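You operate a simulated robot arm through the tools that you are given. There is no shell and no other tool.

The job below is to be done with a simulated robot arm. You get a single attempt, and the scene is never put back.

JOB
Uncap the small motor and plug in both its cables.
Fine: caps go on the pale green mat; the power stays off.

The check looks at the end state, three seconds after you hand in, the way a careful person would. Anything else that was tipped, shoved, dropped, spilled or broken makes it a failure. Lids that push on must go on centred and level and be pressed home; caps that screw on are set level and turned clockwise until they are tight.

ROBOT AND FRAMES
A 6-joint arm with a two-finger parallel gripper, fixed in place. Base frame: the origin is at the foot of the arm, x ahead of it, y to its left, z up; the work surface is at about z = 0.75. Readings come in m, rad, newtons and seconds.
With the tool pointing down near the work surface it reaches from about 0.28 to 0.68 m from the base axis. Its first joint turns from -2.897 to 2.897 rad. Payload 1.57 kg.
The tool frame sits at the grasp point between the pads (the TCP): z along the fingers, y along the line on which they close. The tips reach 0.03 m beyond it. The gripper opens to 0.11 m. The fingers are 0.024 m wide and 0.012 m thick; the gripper's body (0.048 by 0.112 m) begins 0.078 m behind the TCP.
Orientation is that of the tool frame in the base frame, as [roll, pitch, yaw] about the fixed x, y, z axes, in that order (R = Rz(yaw) Ry(pitch) Rx(roll)). With the fingers straight down and closing along the base's y, the tool's x points along the base's -x, its y along +y and its z along -z.

CONTROLS
- The arm moves only by the tool jog_arm. Its argument "commands" is a list of rows, each an object (a shift or turn left out is 0, a gripper value left out holds the last) with "xyz": the shift along the tool's x, y, z in m, a list of three; "rot": the turn, a rotation vector about the tool's x, y, z in rad, a list of three; "jaw": the opening, from 0 (shut) to 1 (fully open). In form: [{"xyz": [tx, ty, tz], "rot": [ax, ay, az], "jaw": jaw}, ...]. A call has 1 to 20 rows; each row is the pose to reach, as a shift and turn from the pose commanded when the call began, along the tool's axes at that moment. Rows are played at 5 a second. More than 0.05 m and 0.15 rad between two rows, or a gripper value outside its range, and nothing of the call is played. A pose out of reach is approached as far as the arm can. The call stops where the force on the tool passes 40 N (or 10 N more than at its start, if that is more) or the arm is blocked; 0.2 s more then pass. Each finger travels about 0.108 m/s and halts on what it meets, pressing with about 39 N; the grip force reading is that of the motor and also rises with nothing between the fingers. The clock runs only during rows and for 0.2 s after the last one: add rows that repeat a pose to give the fingers time. The reply holds the time, the measured pose of the TCP, the force on the tool along the base axes, the opening and the grip force, in the units named above and with some noise, with the torque about the TCP (base axes, N m) and any sound that the robot's microphone picked up, and new pictures: "pictures" is both (left out), scene, wrist or none.
- Cameras (640 x 400 px; columns grow to the right, rows downward): "scene" is fixed at [0.2368, -0.6457, 1.3215]; the picture's right is [0.93, 0.37, 0.00], its down [0.31, -0.78, -0.54] and it looks along [-0.20, 0.50, -0.84] (base axes); focal length 214 px, centre (320, 200). "wrist" rides on the gripper at [0.07, 0.016, -0.141] in the tool frame; the picture's right is [-0.23, 0.97, 0.00], its down [-0.86, -0.20, -0.48] and it looks along [-0.47, -0.11, 0.88] (tool axes); focal length 222 px, centre (320, 200). There is no depth. A picture from a camera that has moved, and an enlarged one, comes with that camera's place and axes in the base frame and with its lens. The place of the scene camera against the robot may be out by one fixed shift of up to 0.025 m in any direction.
- slide_trunk(by): slides the trunk up (or, below 0, down) by that many m; the arm rides with it, the base frame stays. It gives what a move gives, with no picture.
- zoom(camera, box): a new picture of the part [left, top, right, bottom] of that camera's present view, enlarged. The clock stands still meanwhile.
- close_job(): hands the job in; it is judged then, once.

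Places have to be worked out from the pictures, the camera data and where the tool is seen. Open the gripper and draw the arm clear of the work before you hand the job in, unless the task says otherwise.

The tools are called as name(argument=value, ...) on one line, values as JSON. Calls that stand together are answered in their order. jog_arm: Moves the arm, as the interface text tells. Its arguments: {"type":"object","properties":{"commands":{"type":"array","items":{"type":"object","properties":{"xyz":{"type":"array","items":{"type":"number"}},"rot":{"type":"array","items":{"type":"number"}},"jaw":{"type":"number"}}}},"pictures":{"type":"string","enum":["both","scene","wrist","none"]}},"required":["commands"]} The other tools are called the same way: slide_trunk (by) slides the trunk up or down; zoom (camera, box) takes an enlarged picture of a part of a camera's view; close_job () hands the job in.

At the start:

```text
time_s: 0.0
ee_pos: [0.1249, -0.4011, 1.0667]
ee_rot: [3.141, -0.001, -3.141]
contact_force: [-0.2, 0.1, 0.2]
moment: [0.0, -0.01, 0.01]
grip_width: 0.11
finger_force: 0.1
trunk travel left (down, up): [-0.15, 0.44]
```

scene: 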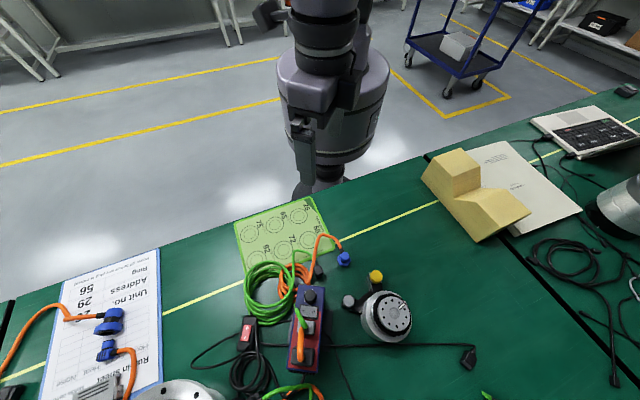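
wrist: 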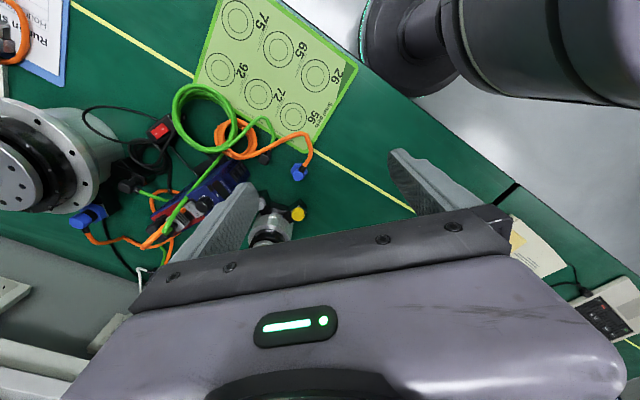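

The scene shows a small motor with yellow and grey caps, cables nearby, and a pale green mat with numbered circles. I zoom in on them first.

zoom(camera="scene", box=[220, 180, 500, 400])

zoom(camera="scene", box=[320, 230, 430, 350])

zoom(camera="scene", box=[0, 230, 240, 400])

zoom(camera="wrist", box=[0, 0, 360, 280])

zoom(camera="scene", box=[230, 190, 350, 280])

```text
1.82 times, centred on (360, 290) of scene
camera zoom: at [0.2368, -0.6457, 1.3215], right [0.93, 0.37, 0.0], down [0.31, -0.78, -0.54], along [-0.2, 0.5, -0.84], focal length 390 px, centre (247, 36)
```

zoom: 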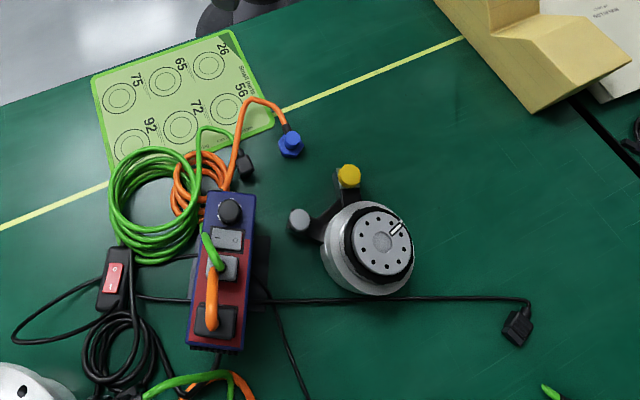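

```text
3.33 times, centred on (375, 290) of scene
camera zoom: at [0.2368, -0.6457, 1.3215], right [0.93, 0.37, 0.0], down [0.31, -0.78, -0.54], along [-0.2, 0.5, -0.84], focal length 715 px, centre (137, -100)
```

zoom: 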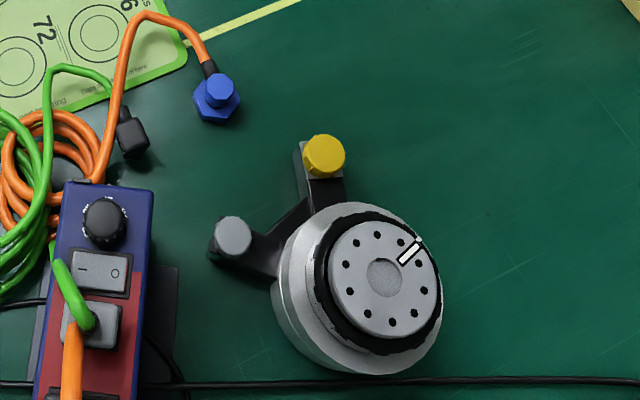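

```text
2.35 times, centred on (120, 315) of scene
camera zoom: at [0.2368, -0.6457, 1.3215], right [0.93, 0.37, 0.0], down [0.31, -0.78, -0.54], along [-0.2, 0.5, -0.84], focal length 505 px, centre (791, -71)
```

zoom: 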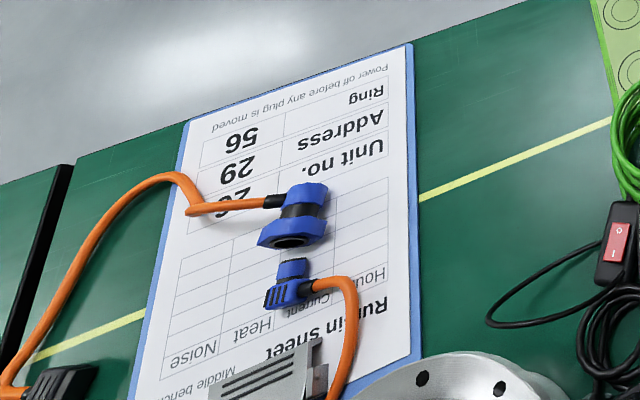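

```text
1.43 times, centred on (180, 140) of wrist
camera zoom: at [0.0547, -0.3854, 1.209], right [0.23, 0.97, 0.0], down [0.86, -0.2, 0.48], along [0.47, -0.11, -0.88], focal length 317 px, centre (520, 286)
```

zoom: 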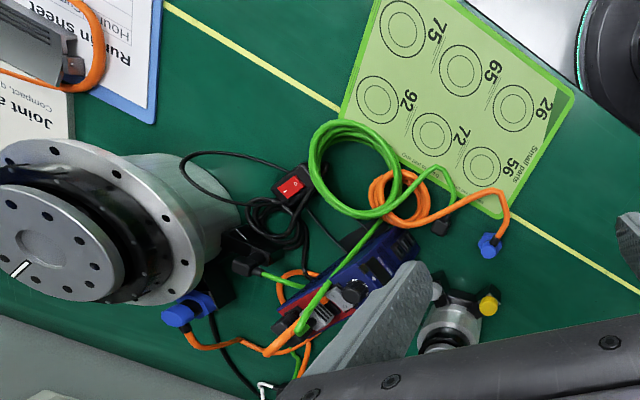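

```text
4.44 times, centred on (290, 235) of scene
camera zoom: at [0.2368, -0.6457, 1.3215], right [0.93, 0.37, 0.0], down [0.31, -0.78, -0.54], along [-0.2, 0.5, -0.84], focal length 953 px, centre (453, 44)
```

zoom: 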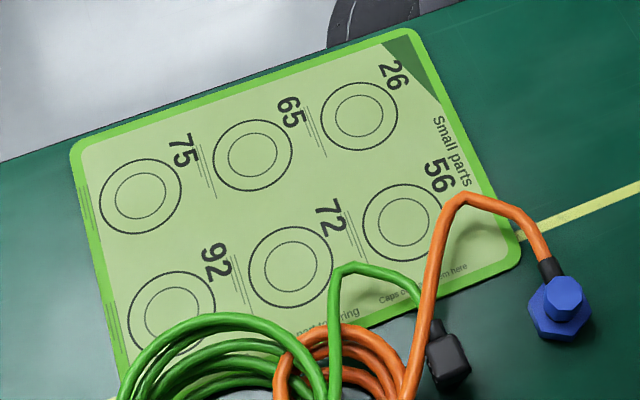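

I want a closer view of the motor and connectors, so I turn the tool to make the wrist camera look outward (-y) and move it over the small motor, staying high.

jog_arm(commands=[{"xyz": [-0.012, 0, 0], "rot": [0, 0, 0.143]}, {"xyz": [-0.024, 0, 0], "rot": [0, 0, 0.286]}, {"xyz": [-0.036, 0, 0], "rot": [0, 0, 0.429]}, {"xyz": [-0.048, 0, 0], "rot": [0, 0, 0.572]}, {"xyz": [-0.06, 0, 0], "rot": [0, 0, 0.715]}, {"xyz": [-0.072, 0, 0.01], "rot": [0, 0, 0.858]}, {"xyz": [-0.084, 0, 0.02], "rot": [0, 0, 1.001]}, {"xyz": [-0.096, 0, 0.03], "rot": [0, 0, 1.144]}, {"xyz": [-0.108, 0, 0.04], "rot": [0, 0, 1.287]}, {"xyz": [-0.12, 0, 0.05], "rot": [0, 0, 1.43]}, {"xyz": [-0.125, 0, 0.05], "rot": [0, 0, 1.5708]}, {"xyz": [-0.125, 0, 0.05], "rot": [0, 0, 1.5708]}])

zoom(camera="scene", box=[290, 225, 350, 275])

```text
time_s: 2.6
ee_pos: [0.2496, -0.4007, 1.0163]
ee_rot: [-3.141, 0.0, 1.568]
contact_force: [0.7, 0.1, -0.6]
moment: [0.01, 0.01, -0.03]
grip_width: 0.1101
finger_force: 0.1
trunk travel left (down, up): [-0.15, 0.44]
camera wrist: at [0.2653, -0.3302, 1.1589], right [0.97, -0.23, 0.0], down [-0.2, -0.85, 0.48], along [-0.11, -0.47, -0.88], focal length 222 px, centre (320, 200)
```

scene: 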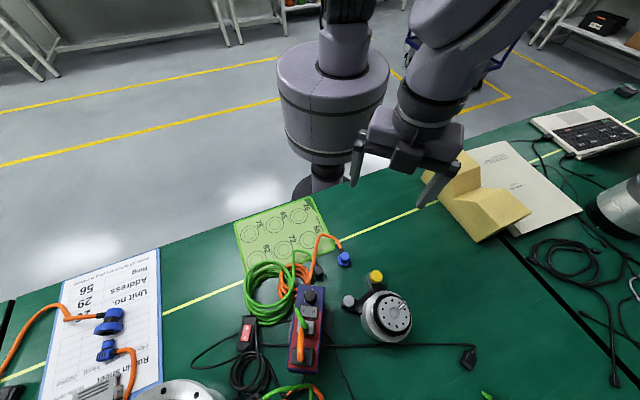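
wrist: 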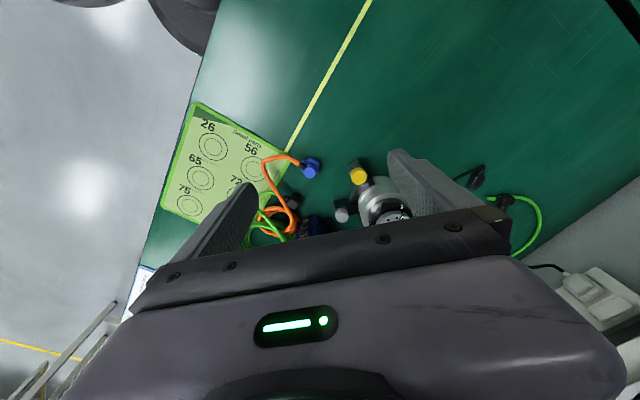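

```text
8.00 times, centred on (320, 250) of scene
camera zoom: at [0.2368, -0.6457, 1.3215], right [0.93, 0.37, 0.0], down [0.31, -0.78, -0.54], along [-0.2, 0.5, -0.84], focal length 1716 px, centre (320, -200)
```

zoom: 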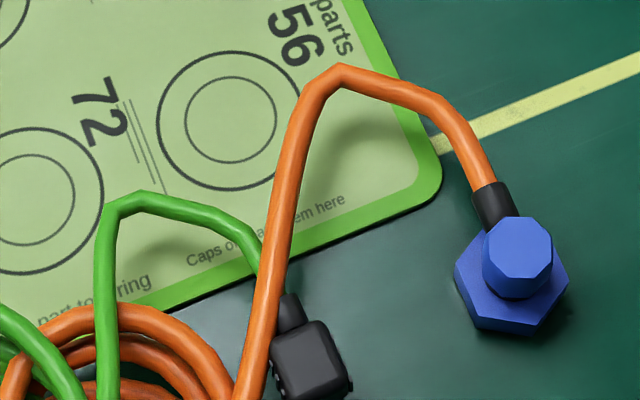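

The zoom is re-rendered sharply, so I zoom in the wrist view on the motor, the plugs and the mat notes.

zoom(camera="wrist", box=[320, 140, 420, 230])

zoom(camera="wrist", box=[250, 140, 340, 240])

zoom(camera="scene", box=[270, 270, 340, 380])

zoom(camera="scene", box=[340, 260, 400, 310])

zoom(camera="wrist", box=[150, 90, 300, 230])

```text
4.44 times, centred on (370, 185) of wrist
camera zoom: at [0.2653, -0.3302, 1.1589], right [0.97, -0.23, 0.0], down [-0.2, -0.85, 0.48], along [-0.11, -0.47, -0.88], focal length 987 px, centre (98, 267)
```

zoom: 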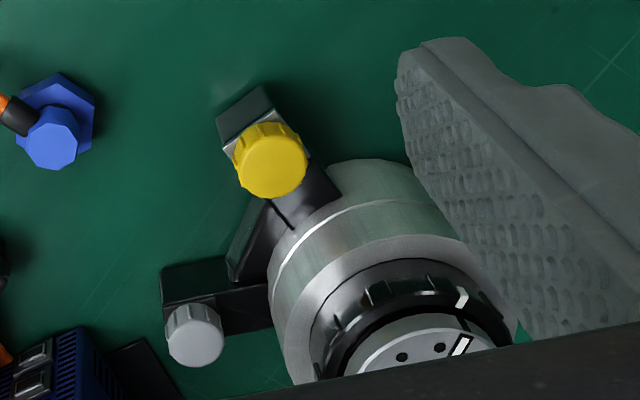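

```text
4.00 times, centred on (295, 190) of wrist
camera zoom: at [0.2653, -0.3302, 1.1589], right [0.97, -0.23, 0.0], down [-0.2, -0.85, 0.48], along [-0.11, -0.47, -0.88], focal length 888 px, centre (420, 240)
```

zoom: 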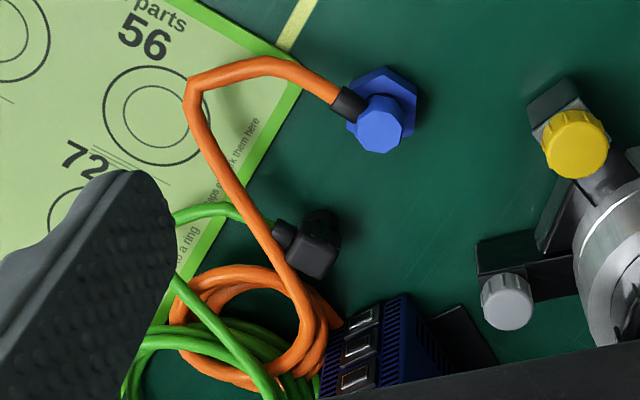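

```text
3.64 times, centred on (305, 325) of scene
camera zoom: at [0.2368, -0.6457, 1.3215], right [0.93, 0.37, 0.0], down [0.31, -0.78, -0.54], along [-0.2, 0.5, -0.84], focal length 780 px, centre (374, -254)
```

zoom: 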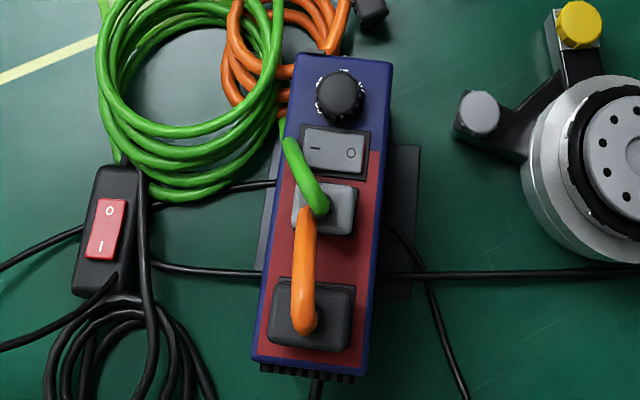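

```text
8.00 times, centred on (370, 285) of scene
camera zoom: at [0.2368, -0.6457, 1.3215], right [0.93, 0.37, 0.0], down [0.31, -0.78, -0.54], along [-0.2, 0.5, -0.84], focal length 1716 px, centre (-80, -480)
```

zoom: 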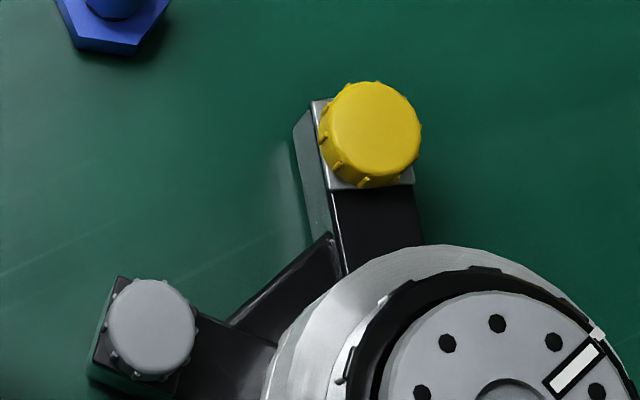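

```text
2.86 times, centred on (225, 160) of wrist
camera zoom: at [0.2653, -0.3302, 1.1589], right [0.97, -0.23, 0.0], down [-0.2, -0.85, 0.48], along [-0.11, -0.47, -0.88], focal length 635 px, centre (591, 314)
```

zoom: 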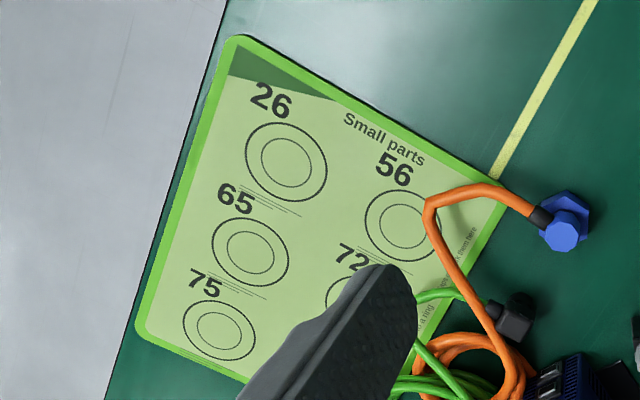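

The caps are knurled, facing up, on two arms of the small motor. I move outward and slightly lower so the camera sees both caps between the fingers, still well above everything.

jog_arm(commands=[{"xyz": [-0.03, 0.02, 0.01]}, {"xyz": [-0.06, 0.04, 0.025]}, {"xyz": [-0.08, 0.05, 0.036]}, {"xyz": [-0.08, 0.05, 0.036]}], pictures="wrist")

zoom(camera="wrist", box=[240, 90, 400, 210])

zoom(camera="wrist", box=[100, 60, 260, 180])

```text
time_s: 3.6
ee_pos: [0.3, -0.4814, 0.983]
ee_rot: [3.141, 0.002, 1.57]
contact_force: [0.0, -0.3, 0.3]
moment: [-0.03, -0.02, 0.0]
grip_width: 0.1102
finger_force: 0.1
trunk travel left (down, up): [-0.15, 0.44]
camera wrist: at [0.3157, -0.4113, 1.1251], right [0.97, -0.23, 0.0], down [-0.2, -0.86, 0.48], along [-0.11, -0.47, -0.88], focal length 222 px, centre (320, 200)
```

wrist: 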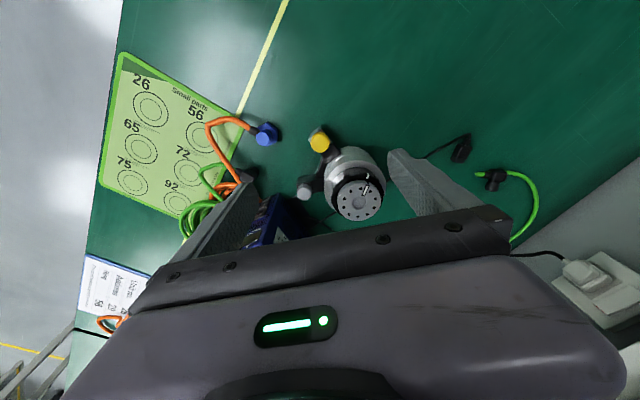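

```text
3.33 times, centred on (320, 150) of wrist
camera zoom: at [0.3157, -0.4113, 1.1251], right [0.97, -0.23, 0.0], down [-0.2, -0.86, 0.48], along [-0.11, -0.47, -0.88], focal length 740 px, centre (320, 367)
```

zoom: 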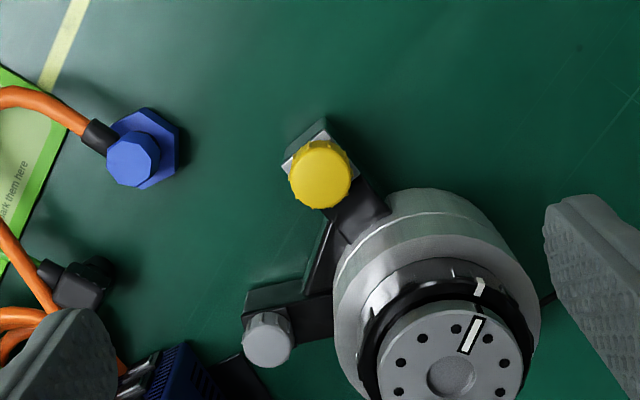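

```text
3.33 times, centred on (180, 120) of wrist
camera zoom: at [0.3157, -0.4113, 1.1251], right [0.97, -0.23, 0.0], down [-0.2, -0.86, 0.48], along [-0.11, -0.47, -0.88], focal length 740 px, centre (787, 467)
```

zoom: 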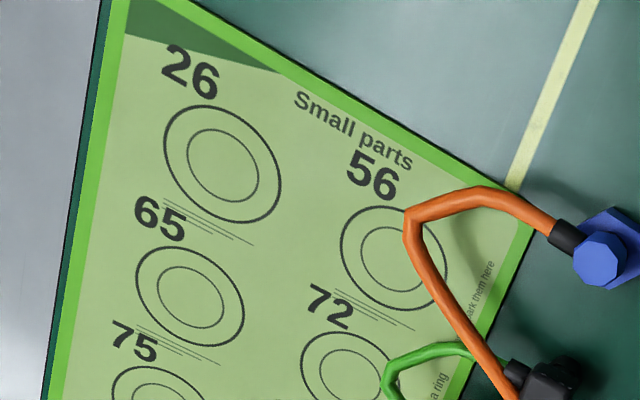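

Two-view estimates: yellow cap top ≈ (0.2965, -0.488, 0.806), grey cap top ≈ (0.253, -0.564, 0.795), blue plug ≈ (0.214, -0.4685, 0.78), black plug ≈ (0.168, -0.523, 0.78). I zoom much closer on each for shape details.

zoom(camera="wrist", box=[250, 110, 290, 150])

zoom(camera="wrist", box=[240, 155, 280, 185])

zoom(camera="wrist", box=[290, 120, 350, 210])

zoom(camera="scene", box=[355, 260, 395, 300])

zoom(camera="scene", box=[335, 285, 375, 320])

zoom(camera="scene", box=[280, 235, 330, 275])

zoom(camera="scene", box=[50, 240, 165, 400])

zoom(camera="scene", box=[230, 310, 270, 360])

```text
10.00 times, centred on (270, 130) of wrist
camera zoom: at [0.3157, -0.4113, 1.1251], right [0.97, -0.23, 0.0], down [-0.2, -0.86, 0.48], along [-0.11, -0.47, -0.88], focal length 2221 px, centre (820, 900)
```

zoom: 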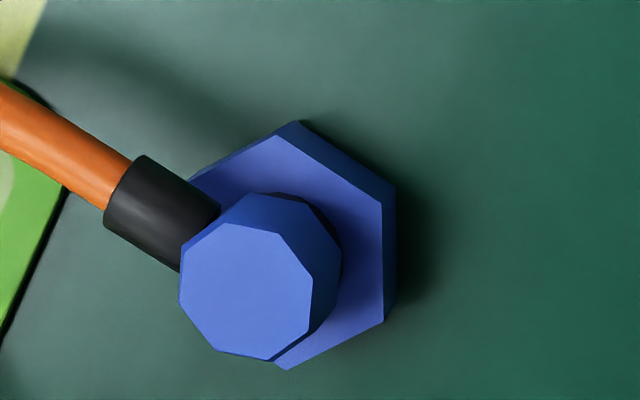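

```text
13.33 times, centred on (260, 170) of wrist
camera zoom: at [0.3157, -0.4113, 1.1251], right [0.97, -0.23, 0.0], down [-0.2, -0.86, 0.48], along [-0.11, -0.47, -0.88], focal length 2962 px, centre (1120, 600)
```

zoom: 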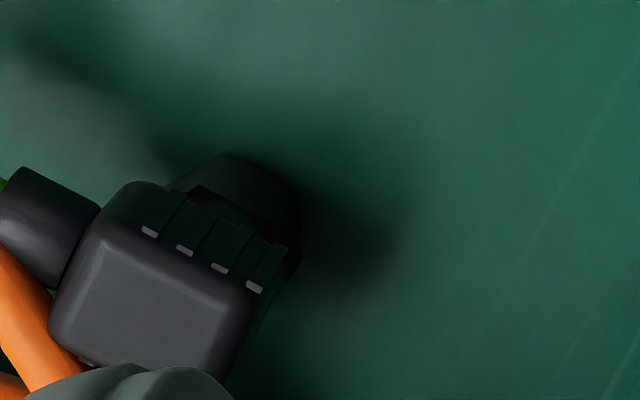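

```text
4.44 times, centred on (320, 165) of wrist
camera zoom: at [0.3157, -0.4113, 1.1251], right [0.97, -0.23, 0.0], down [-0.2, -0.86, 0.48], along [-0.11, -0.47, -0.88], focal length 987 px, centre (320, 356)
```

zoom: 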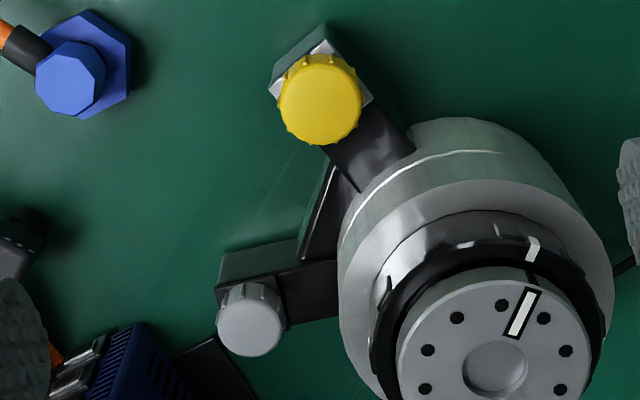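

```text
10.00 times, centred on (375, 280) of scene
camera zoom: at [0.2368, -0.6457, 1.3215], right [0.93, 0.37, 0.0], down [0.31, -0.78, -0.54], along [-0.2, 0.5, -0.84], focal length 2145 px, centre (-230, -600)
```

zoom: 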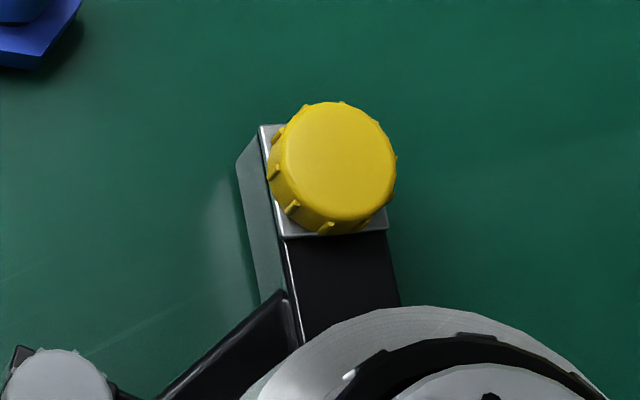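

```text
11.43 times, centred on (355, 302) of scene
camera zoom: at [0.2368, -0.6457, 1.3215], right [0.93, 0.37, 0.0], down [0.31, -0.78, -0.54], along [-0.2, 0.5, -0.84], focal length 2451 px, centre (-80, -971)
```

zoom: 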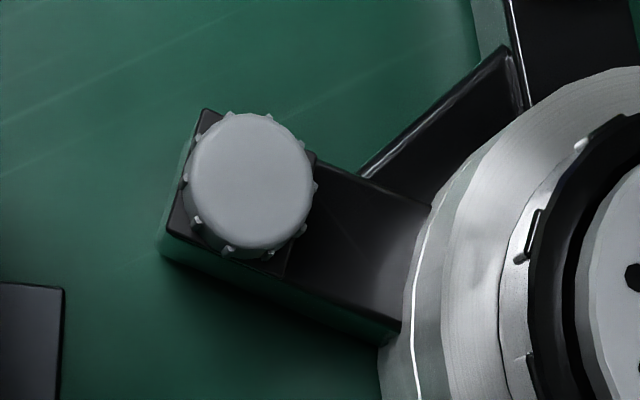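

```text
10.00 times, centred on (305, 255) of scene
camera zoom: at [0.2368, -0.6457, 1.3215], right [0.93, 0.37, 0.0], down [0.31, -0.78, -0.54], along [-0.2, 0.5, -0.84], focal length 2145 px, centre (470, -350)
```

zoom: 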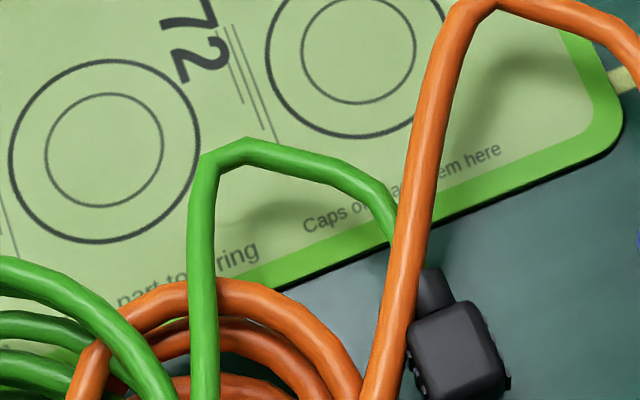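

```text
2.50 times, centred on (108, 320) of scene
camera zoom: at [0.2368, -0.6457, 1.3215], right [0.93, 0.37, 0.0], down [0.31, -0.78, -0.54], along [-0.2, 0.5, -0.84], focal length 536 px, centre (851, -100)
```

zoom: 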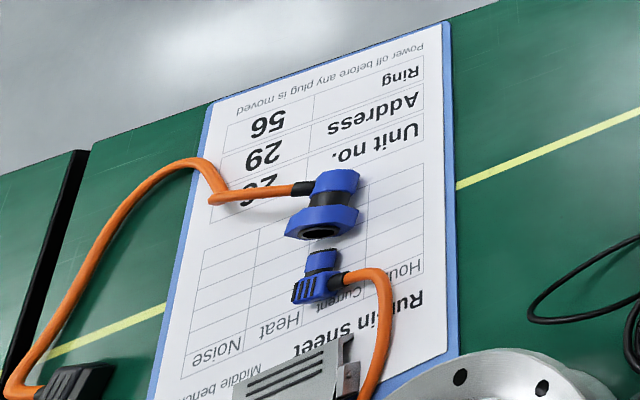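

```text
8.00 times, centred on (250, 335) of scene
camera zoom: at [0.2368, -0.6457, 1.3215], right [0.93, 0.37, 0.0], down [0.31, -0.78, -0.54], along [-0.2, 0.5, -0.84], focal length 1716 px, centre (880, -880)
```

zoom: 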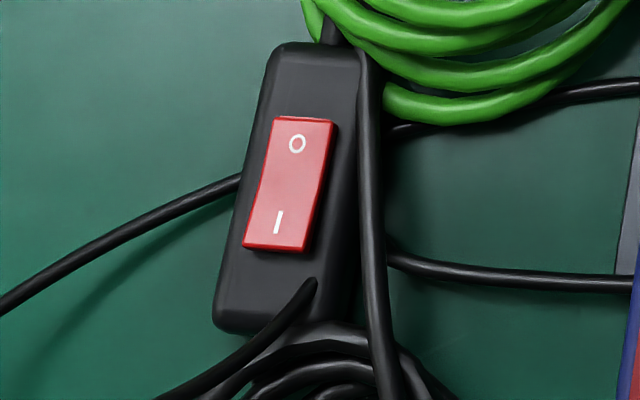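

The mat says roughly "Caps: park them here / each part to a ring", and both plugs stand mating face down on the table. I now narrow the jaw a little and come down above the yellow cap, stopping short to check alignment.

jog_arm(commands=[{"xyz": [-0.0066, -0.0035, 0.03], "jaw": 0.55}, {"xyz": [-0.0066, -0.0035, 0.07], "jaw": 0.55}, {"xyz": [-0.0066, -0.0035, 0.11], "jaw": 0.55}, {"xyz": [-0.0066, -0.0035, 0.123], "jaw": 0.55}, {"xyz": [-0.0066, -0.0035, 0.123], "jaw": 0.55}])

zoom(camera="wrist", box=[240, 120, 400, 240])

zoom(camera="scene", box=[330, 220, 430, 310])

```text
time_s: 4.8
ee_pos: [0.2943, -0.4904, 0.8604]
ee_rot: [-3.141, 0.002, 1.572]
contact_force: [-0.2, 0.6, -0.2]
moment: [-0.01, 0.04, -0.01]
grip_width: 0.0606
finger_force: 0.0
trunk travel left (down, up): [-0.15, 0.44]
camera wrist: at [0.3099, -0.4203, 1.0019], right [0.97, -0.23, 0.0], down [-0.2, -0.85, 0.48], along [-0.11, -0.47, -0.88], focal length 222 px, centre (320, 200)
```

scene: 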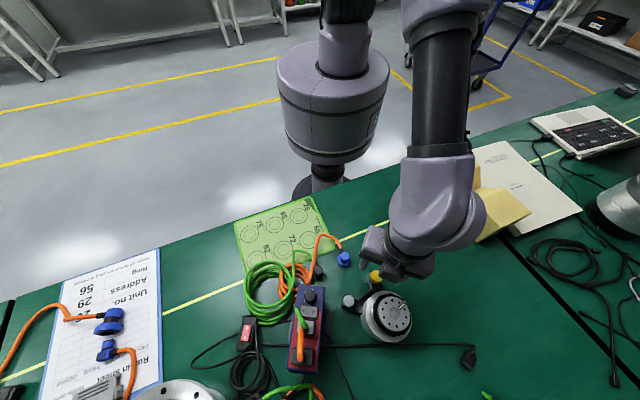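
wrist: 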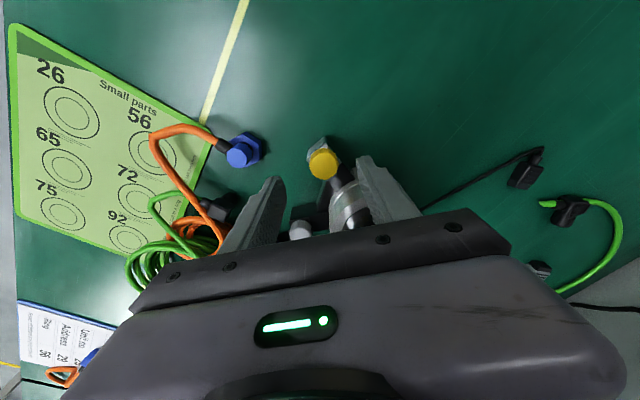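

```text
3.33 times, centred on (320, 180) of wrist
camera zoom: at [0.3099, -0.4203, 1.0019], right [0.97, -0.23, 0.0], down [-0.2, -0.85, 0.48], along [-0.11, -0.47, -0.88], focal length 740 px, centre (320, 267)
```

zoom: 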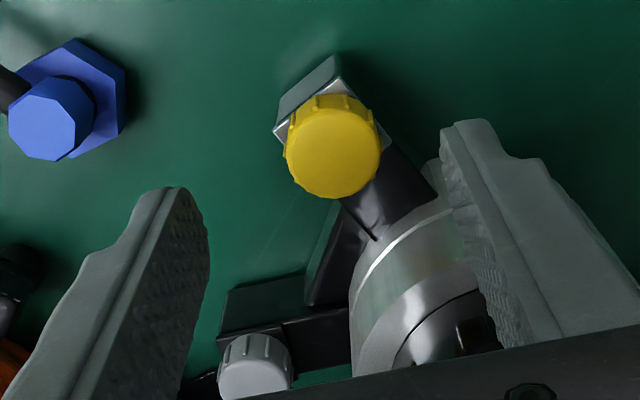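

```text
4.44 times, centred on (380, 265) of scene
camera zoom: at [0.2368, -0.6457, 1.3215], right [0.93, 0.37, 0.0], down [0.31, -0.78, -0.54], along [-0.2, 0.5, -0.84], focal length 953 px, centre (53, -89)
```

zoom: 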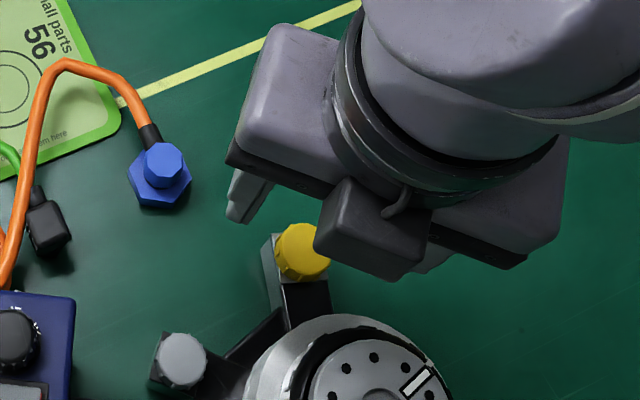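

The cap sits between the fingers slightly to their near side; my refined estimate is (0.297, -0.490, 0.803). I hold still for one step to check the settled pose reading.

jog_arm(commands=[{"xyz": [0, 0, 0]}, {"xyz": [0, 0, 0]}], pictures="none")

jog_arm(commands=[{"xyz": [0, 0, 0]}], pictures="none")

```text
time_s: 5.4
ee_pos: [0.2935, -0.4908, 0.8606]
ee_rot: [3.141, 0.0, 1.572]
contact_force: [0.6, 0.6, -0.3]
moment: [0.01, -0.02, -0.05]
grip_width: 0.0606
finger_force: 0.1
trunk travel left (down, up): [-0.15, 0.44]
```

```text
time_s: 5.8
ee_pos: [0.2934, -0.49, 0.8605]
ee_rot: [3.141, 0.001, 1.571]
contact_force: [0.0, -0.4, -0.4]
moment: [-0.02, -0.02, -0.03]
grip_width: 0.0606
finger_force: 0.1
trunk travel left (down, up): [-0.15, 0.44]
```

Settled pose is about (0.2937, -0.4904, 0.8605), so I shift 3 mm in x and lower the tips around the cap, stopping just above the socket plate.

jog_arm(commands=[{"xyz": [0, 0.0033, 0.01]}, {"xyz": [0, 0.0033, 0.025]}, {"xyz": [0, 0.0033, 0.033]}, {"xyz": [0, 0.0033, 0.033]}])

zoom(camera="wrist", box=[240, 120, 400, 240])

zoom(camera="scene", box=[340, 240, 410, 310])

```text
time_s: 6.8
ee_pos: [0.2982, -0.4919, 0.8277]
ee_rot: [-3.141, 0.0, 1.57]
contact_force: [-0.5, 0.7, 0.3]
moment: [-0.02, -0.02, 0.01]
grip_width: 0.0604
finger_force: 0.0
trunk travel left (down, up): [-0.15, 0.44]
camera wrist: at [0.3146, -0.4209, 0.9692], right [0.97, -0.23, 0.0], down [-0.2, -0.86, 0.48], along [-0.11, -0.47, -0.88], focal length 222 px, centre (320, 200)
```

scene: 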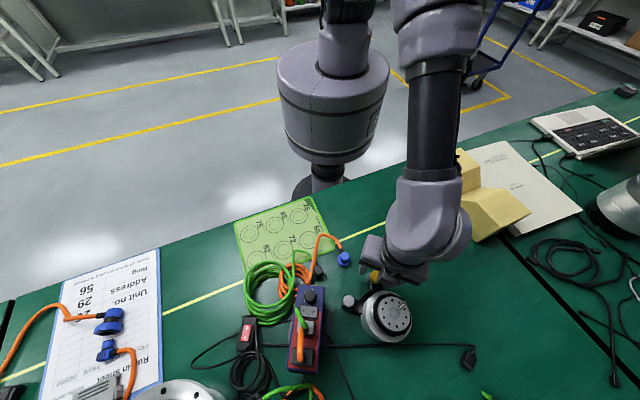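
wrist: 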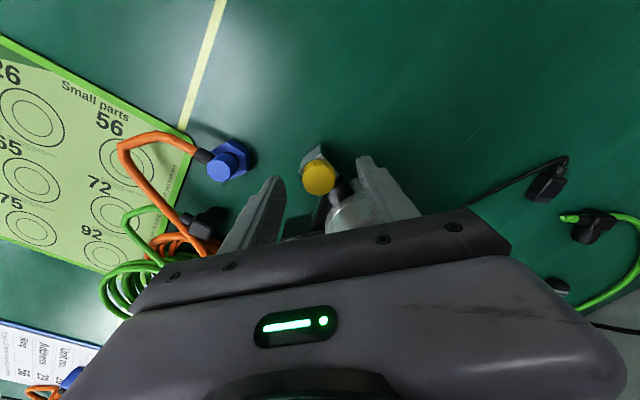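

```text
3.33 times, centred on (320, 180) of wrist
camera zoom: at [0.3146, -0.4209, 0.9692], right [0.97, -0.23, 0.0], down [-0.2, -0.86, 0.48], along [-0.11, -0.47, -0.88], focal length 740 px, centre (320, 267)
```

zoom: 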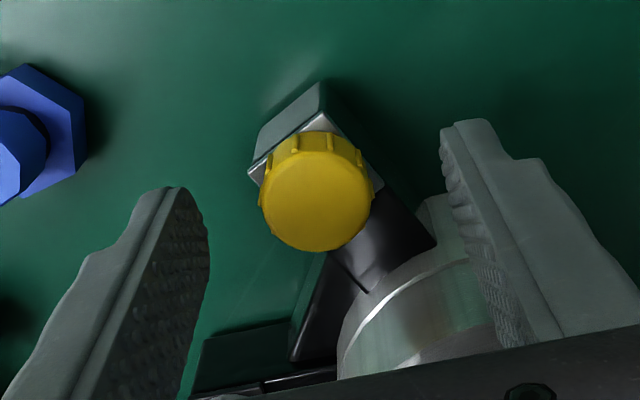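

```text
5.71 times, centred on (375, 275) of scene
camera zoom: at [0.2368, -0.6457, 1.3215], right [0.93, 0.37, 0.0], down [0.31, -0.78, -0.54], along [-0.2, 0.5, -0.84], focal length 1226 px, centre (6, -229)
```

zoom: 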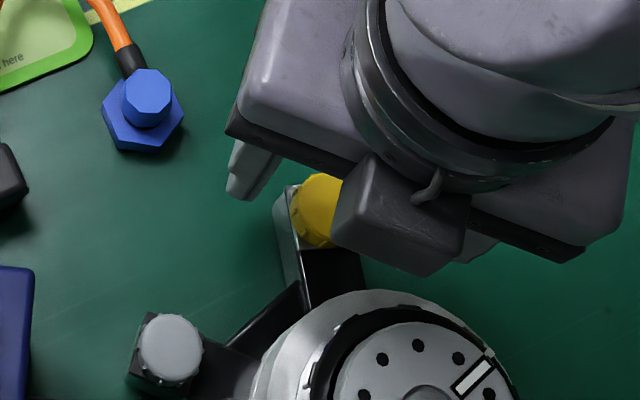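

The cap is centred between the fingers (tips at ≈0.798, cap spans ≈0.793–0.804). I go down 2 mm more and close on it.

jog_arm(commands=[{"xyz": [0, -0.0008, 0.002]}, {"xyz": [0, -0.0008, 0.002], "jaw": 0.2}, {"xyz": [0, -0.0008, 0.002], "jaw": 0.0}, {"xyz": [0, -0.0008, 0.002], "jaw": 0.0}], pictures="none")

zoom(camera="wrist", box=[240, 120, 400, 240])

```text
time_s: 7.8
ee_pos: [0.2984, -0.4897, 0.8257]
ee_rot: [3.141, 0.0, 1.57]
contact_force: [-7.7, 1.7, 1.7]
moment: [0.04, 0.4, -0.03]
grip_width: 0.0233
finger_force: 35.2
trunk travel left (down, up): [-0.15, 0.44]
```

```text
3.33 times, centred on (320, 180) of wrist
camera zoom: at [0.3144, -0.4203, 0.9673], right [0.97, -0.23, 0.0], down [-0.2, -0.86, 0.48], along [-0.11, -0.47, -0.88], focal length 740 px, centre (320, 267)
```

zoom: 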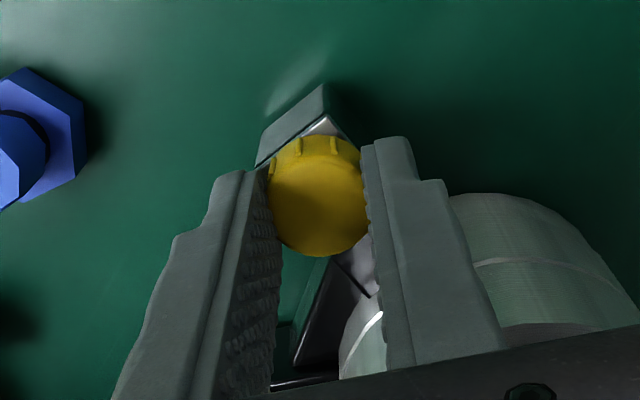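

The cap is gripped (0.0233 m) with a side load of about -8 N, so I ease 1 mm to -x and try a small counter-clockwise turn while watching the torque.

jog_arm(commands=[{"xyz": [0, -0.0012, 0]}, {"xyz": [0, -0.0012, 0], "rot": [0, 0, -0.12]}, {"xyz": [0, -0.0012, 0], "rot": [0, 0, -0.24]}, {"xyz": [0, -0.0012, 0], "rot": [0, 0, -0.36]}], pictures="none")

zoom(camera="wrist", box=[240, 120, 400, 240])

zoom(camera="scene", box=[340, 240, 410, 310])

```text
time_s: 8.8
ee_pos: [0.2968, -0.4883, 0.8242]
ee_rot: [-3.141, 0.002, 1.931]
contact_force: [-8.3, -2.4, 14.6]
moment: [-0.2, 0.36, -0.34]
grip_width: 0.0232
finger_force: 35.3
trunk travel left (down, up): [-0.15, 0.44]
```

```text
3.33 times, centred on (320, 180) of wrist
camera zoom: at [0.2869, -0.4173, 0.966], right [0.99, 0.13, 0.0], down [0.12, -0.87, 0.48], along [0.06, -0.48, -0.88], focal length 740 px, centre (320, 267)
```

zoom: 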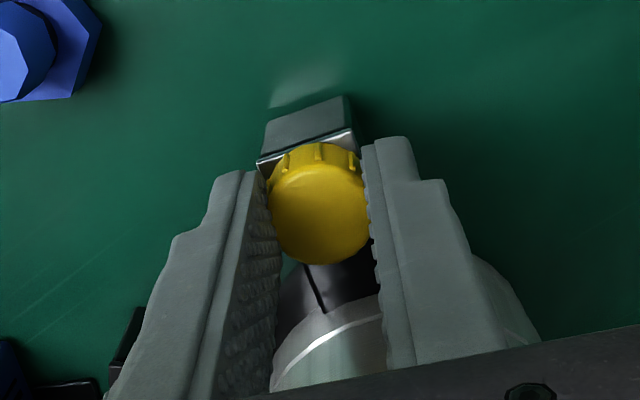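

```text
5.71 times, centred on (375, 275) of scene
camera zoom: at [0.2368, -0.6457, 1.3215], right [0.93, 0.37, 0.0], down [0.31, -0.78, -0.54], along [-0.2, 0.5, -0.84], focal length 1226 px, centre (6, -229)
```

zoom: 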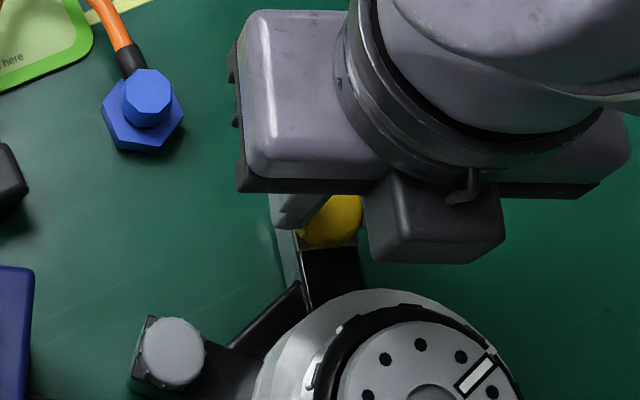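

The ribs moved relative to the fingers, so the cap did not turn with ~0.34 N·m; it may be a pull-off cap. I'm pressing down 15 N, so I lift gently in small steps to see how it responds.

jog_arm(commands=[{"xyz": [0, 0, -0.001]}, {"xyz": [0, 0, -0.002]}], pictures="none")

jog_arm(commands=[{"xyz": [0, 0, -0.001]}], pictures="none")

jog_arm(commands=[{"xyz": [0, 0, -0.001]}], pictures="none")

```text
time_s: 9.4
ee_pos: [0.2978, -0.488, 0.8245]
ee_rot: [-3.141, -0.002, 1.932]
contact_force: [-0.1, -2.9, -5.8]
moment: [-0.22, 0.0, -0.24]
grip_width: 0.0229
finger_force: 36.0
trunk travel left (down, up): [-0.15, 0.44]
```

```text
time_s: 9.8
ee_pos: [0.2978, -0.4892, 0.826]
ee_rot: [-3.141, 0.001, 1.93]
contact_force: [0.4, -0.2, 0.9]
moment: [0.03, 0.0, 0.0]
grip_width: 0.023
finger_force: 34.5
trunk travel left (down, up): [-0.15, 0.44]
```

```text
time_s: 10.2
ee_pos: [0.2965, -0.4883, 0.828]
ee_rot: [-3.141, 0.0, 1.931]
contact_force: [0.3, 0.4, 0.3]
moment: [0.0, -0.02, -0.02]
grip_width: 0.0224
finger_force: 35.9
trunk travel left (down, up): [-0.15, 0.44]
```

All forces fell to zero: either the cap released or the fingers slid up. I look.

zoom(camera="wrist", box=[240, 120, 400, 240])

zoom(camera="scene", box=[340, 240, 410, 310])

```text
3.33 times, centred on (320, 180) of wrist
camera zoom: at [0.2878, -0.4168, 0.9693], right [0.99, 0.13, 0.0], down [0.11, -0.87, 0.48], along [0.06, -0.47, -0.88], focal length 740 px, centre (320, 267)
```

zoom: 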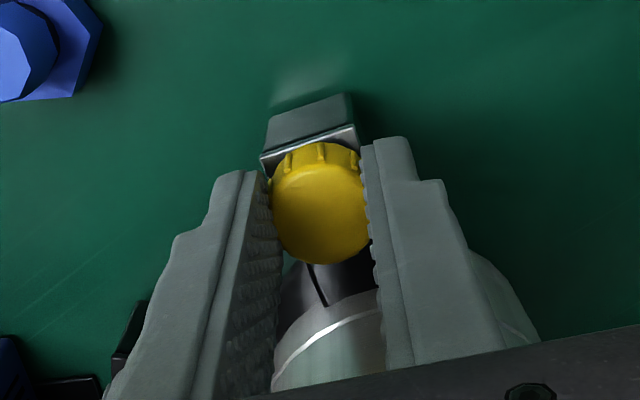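

```text
5.71 times, centred on (375, 275) of scene
camera zoom: at [0.2368, -0.6457, 1.3215], right [0.93, 0.37, 0.0], down [0.31, -0.78, -0.54], along [-0.2, 0.5, -0.84], focal length 1226 px, centre (6, -229)
```

zoom: 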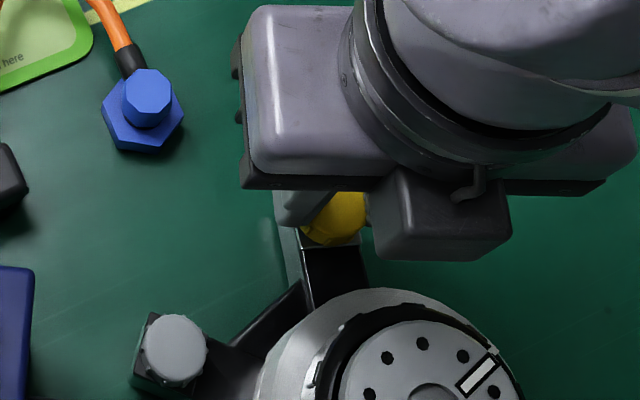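

The cap stayed fixed between the fingers while the tool rose, so it appears to pull free. I lift further, slowly.

jog_arm(commands=[{"xyz": [0, 0, -0.003]}, {"xyz": [0, 0, -0.008]}, {"xyz": [0, 0, -0.02]}, {"xyz": [0, 0, -0.03]}, {"xyz": [0, 0, -0.03]}])

zoom(camera="wrist", box=[240, 120, 400, 240])

zoom(camera="scene", box=[340, 240, 410, 310])

```text
time_s: 11.4
ee_pos: [0.2974, -0.4894, 0.8583]
ee_rot: [3.141, -0.001, 1.931]
contact_force: [-0.3, 1.3, -0.5]
moment: [-0.02, 0.02, -0.03]
grip_width: 0.023
finger_force: 35.3
trunk travel left (down, up): [-0.15, 0.44]
camera wrist: at [0.2874, -0.4183, 0.9995], right [0.99, 0.13, 0.0], down [0.11, -0.87, 0.48], along [0.06, -0.47, -0.88], focal length 222 px, centre (320, 200)
```

scene: 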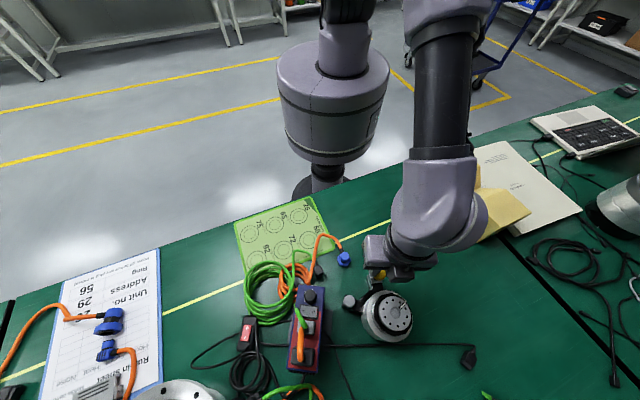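
wrist: 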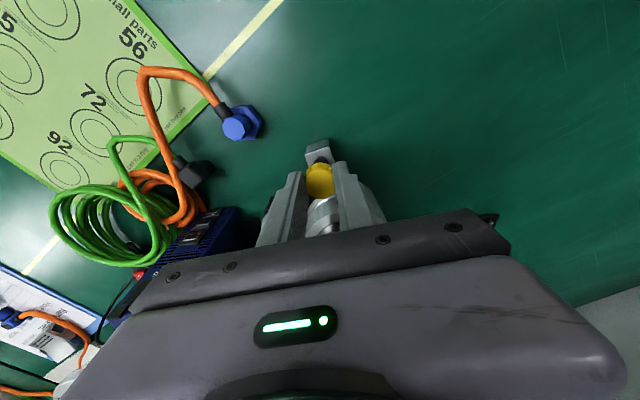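

```text
3.33 times, centred on (320, 180) of wrist
camera zoom: at [0.2874, -0.4183, 0.9995], right [0.99, 0.13, 0.0], down [0.11, -0.87, 0.48], along [0.06, -0.47, -0.88], focal length 740 px, centre (320, 267)
```

zoom: 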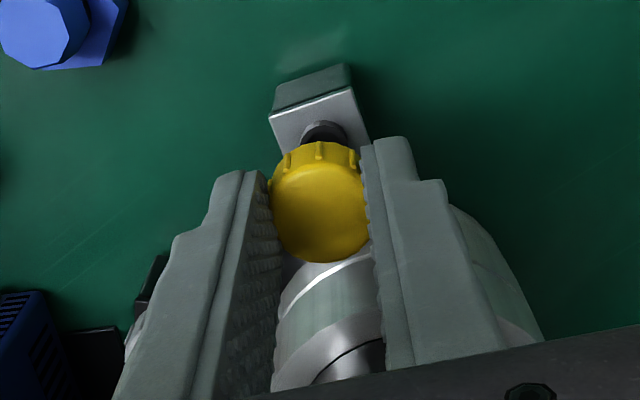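

```text
5.71 times, centred on (375, 275) of scene
camera zoom: at [0.2368, -0.6457, 1.3215], right [0.93, 0.37, 0.0], down [0.31, -0.78, -0.54], along [-0.2, 0.5, -0.84], focal length 1226 px, centre (6, -229)
```

zoom: 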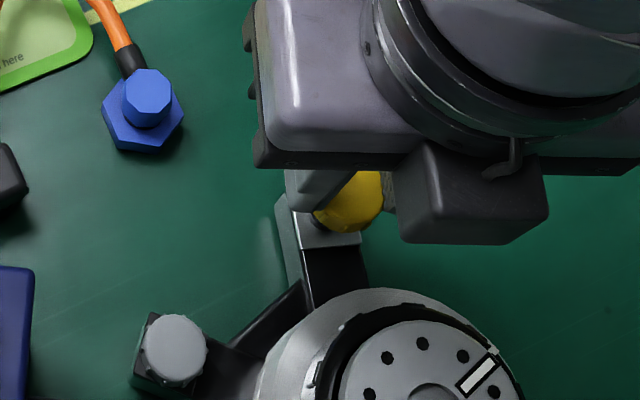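

The cap is off and held, with the socket now showing underneath. Ring 26 is at ≈ (0.047, -0.390) on the mat, so I lift and carry the cap above it.

jog_arm(commands=[{"xyz": [0, 0, -0.04]}, {"xyz": [0.025, -0.028, -0.04]}, {"xyz": [0.05, -0.055, -0.04]}, {"xyz": [0.08, -0.088, -0.04]}, {"xyz": [0.11, -0.121, -0.04]}, {"xyz": [0.14, -0.154, -0.04]}, {"xyz": [0.17, -0.187, -0.04]}, {"xyz": [0.1807, -0.1991, -0.03]}, {"xyz": [0.1807, -0.1991, 0.0]}, {"xyz": [0.1807, -0.1991, 0.03]}, {"xyz": [0.1807, -0.1991, 0.04]}, {"xyz": [0.1807, -0.1991, 0.04]}])

zoom(camera="wrist", box=[220, 100, 420, 240])

zoom(camera="scene", box=[225, 180, 345, 280])

zoom(camera="scene", box=[355, 260, 405, 310])

```text
time_s: 14.0
ee_pos: [0.0476, -0.3866, 0.8177]
ee_rot: [-3.141, 0.001, 1.93]
contact_force: [0.6, 0.5, -0.6]
moment: [-0.02, 0.0, -0.01]
grip_width: 0.0245
finger_force: 35.7
trunk travel left (down, up): [-0.15, 0.44]
camera wrist: at [0.0377, -0.3157, 0.9592], right [0.99, 0.13, 0.0], down [0.11, -0.87, 0.48], along [0.06, -0.47, -0.88], focal length 222 px, centre (320, 200)
```

scene: 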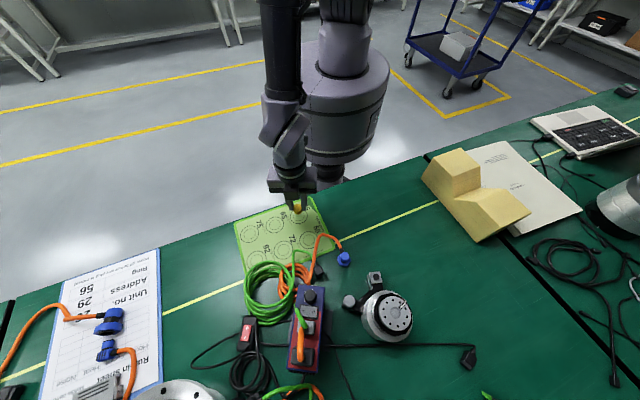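
wrist: 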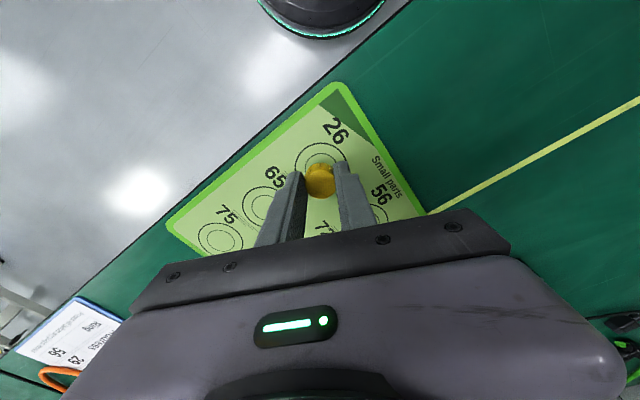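

```text
2.86 times, centred on (320, 170) of wrist
camera zoom: at [0.0377, -0.3157, 0.9592], right [0.99, 0.13, 0.0], down [0.11, -0.87, 0.48], along [0.06, -0.47, -0.88], focal length 635 px, centre (320, 286)
```

zoom: 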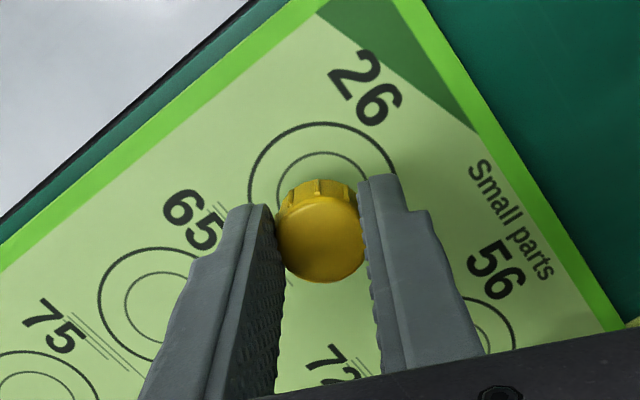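

```text
4.00 times, centred on (285, 230) of scene
camera zoom: at [0.2368, -0.6457, 1.3215], right [0.93, 0.37, 0.0], down [0.31, -0.78, -0.54], along [-0.2, 0.5, -0.84], focal length 858 px, centre (460, 80)
```

zoom: 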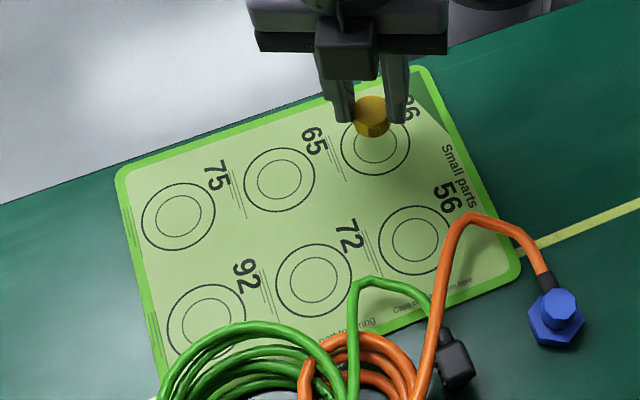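

```text
8.00 times, centred on (380, 285) of scene
camera zoom: at [0.2368, -0.6457, 1.3215], right [0.93, 0.37, 0.0], down [0.31, -0.78, -0.54], along [-0.2, 0.5, -0.84], focal length 1716 px, centre (-160, -480)
```

zoom: 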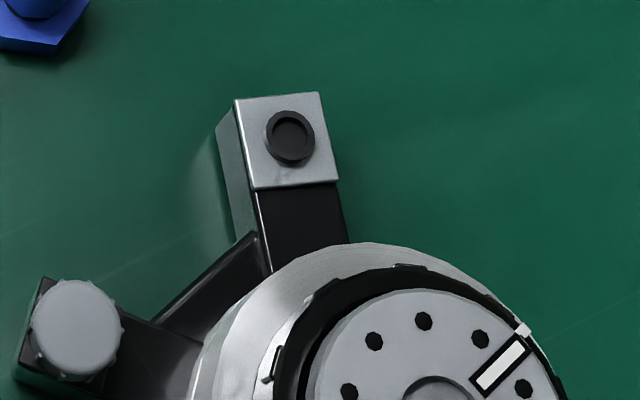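

The cap hangs over ring 26, about 4 mm short in y. I correct and lower it until just above the mat, then in 1 mm steps to contact.

jog_arm(commands=[{"xyz": [-0.0037, -0.0014, 0.01]}, {"xyz": [-0.0037, -0.0014, 0.022]}, {"xyz": [-0.0037, -0.0014, 0.03]}, {"xyz": [-0.0037, -0.0014, 0.033]}, {"xyz": [-0.0037, -0.0014, 0.033]}], pictures="none")

zoom(camera="scene", box=[275, 190, 335, 240])

zoom(camera="wrist", box=[260, 140, 380, 220])

```text
time_s: 15.2
ee_pos: [0.0493, -0.3925, 0.7861]
ee_rot: [-3.138, 0.002, 1.931]
contact_force: [-2.1, -1.9, 32.6]
moment: [-0.15, 0.03, -0.05]
grip_width: 0.0243
finger_force: 35.9
trunk travel left (down, up): [-0.15, 0.44]
```

```text
8.00 times, centred on (305, 215) of scene
camera zoom: at [0.2368, -0.6457, 1.3215], right [0.93, 0.37, 0.0], down [0.31, -0.78, -0.54], along [-0.2, 0.5, -0.84], focal length 1716 px, centre (440, 80)
```

zoom: 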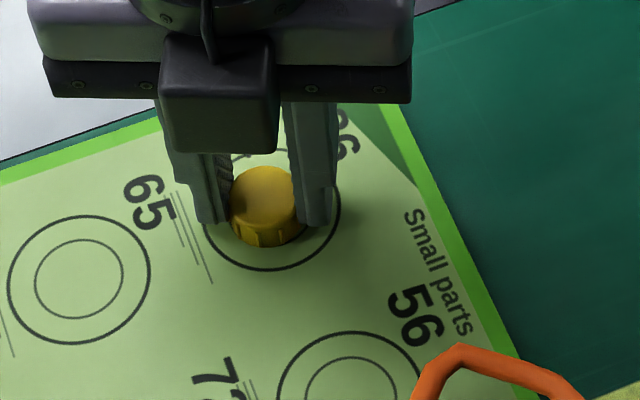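

```text
5.00 times, centred on (320, 180) of wrist
camera zoom: at [0.0385, -0.3214, 0.9273], right [0.99, 0.13, 0.0], down [0.11, -0.87, 0.48], along [0.06, -0.48, -0.88], focal length 1111 px, centre (320, 300)
```

zoom: 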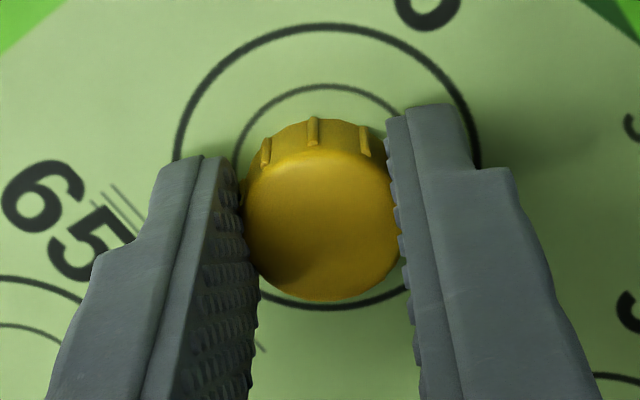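

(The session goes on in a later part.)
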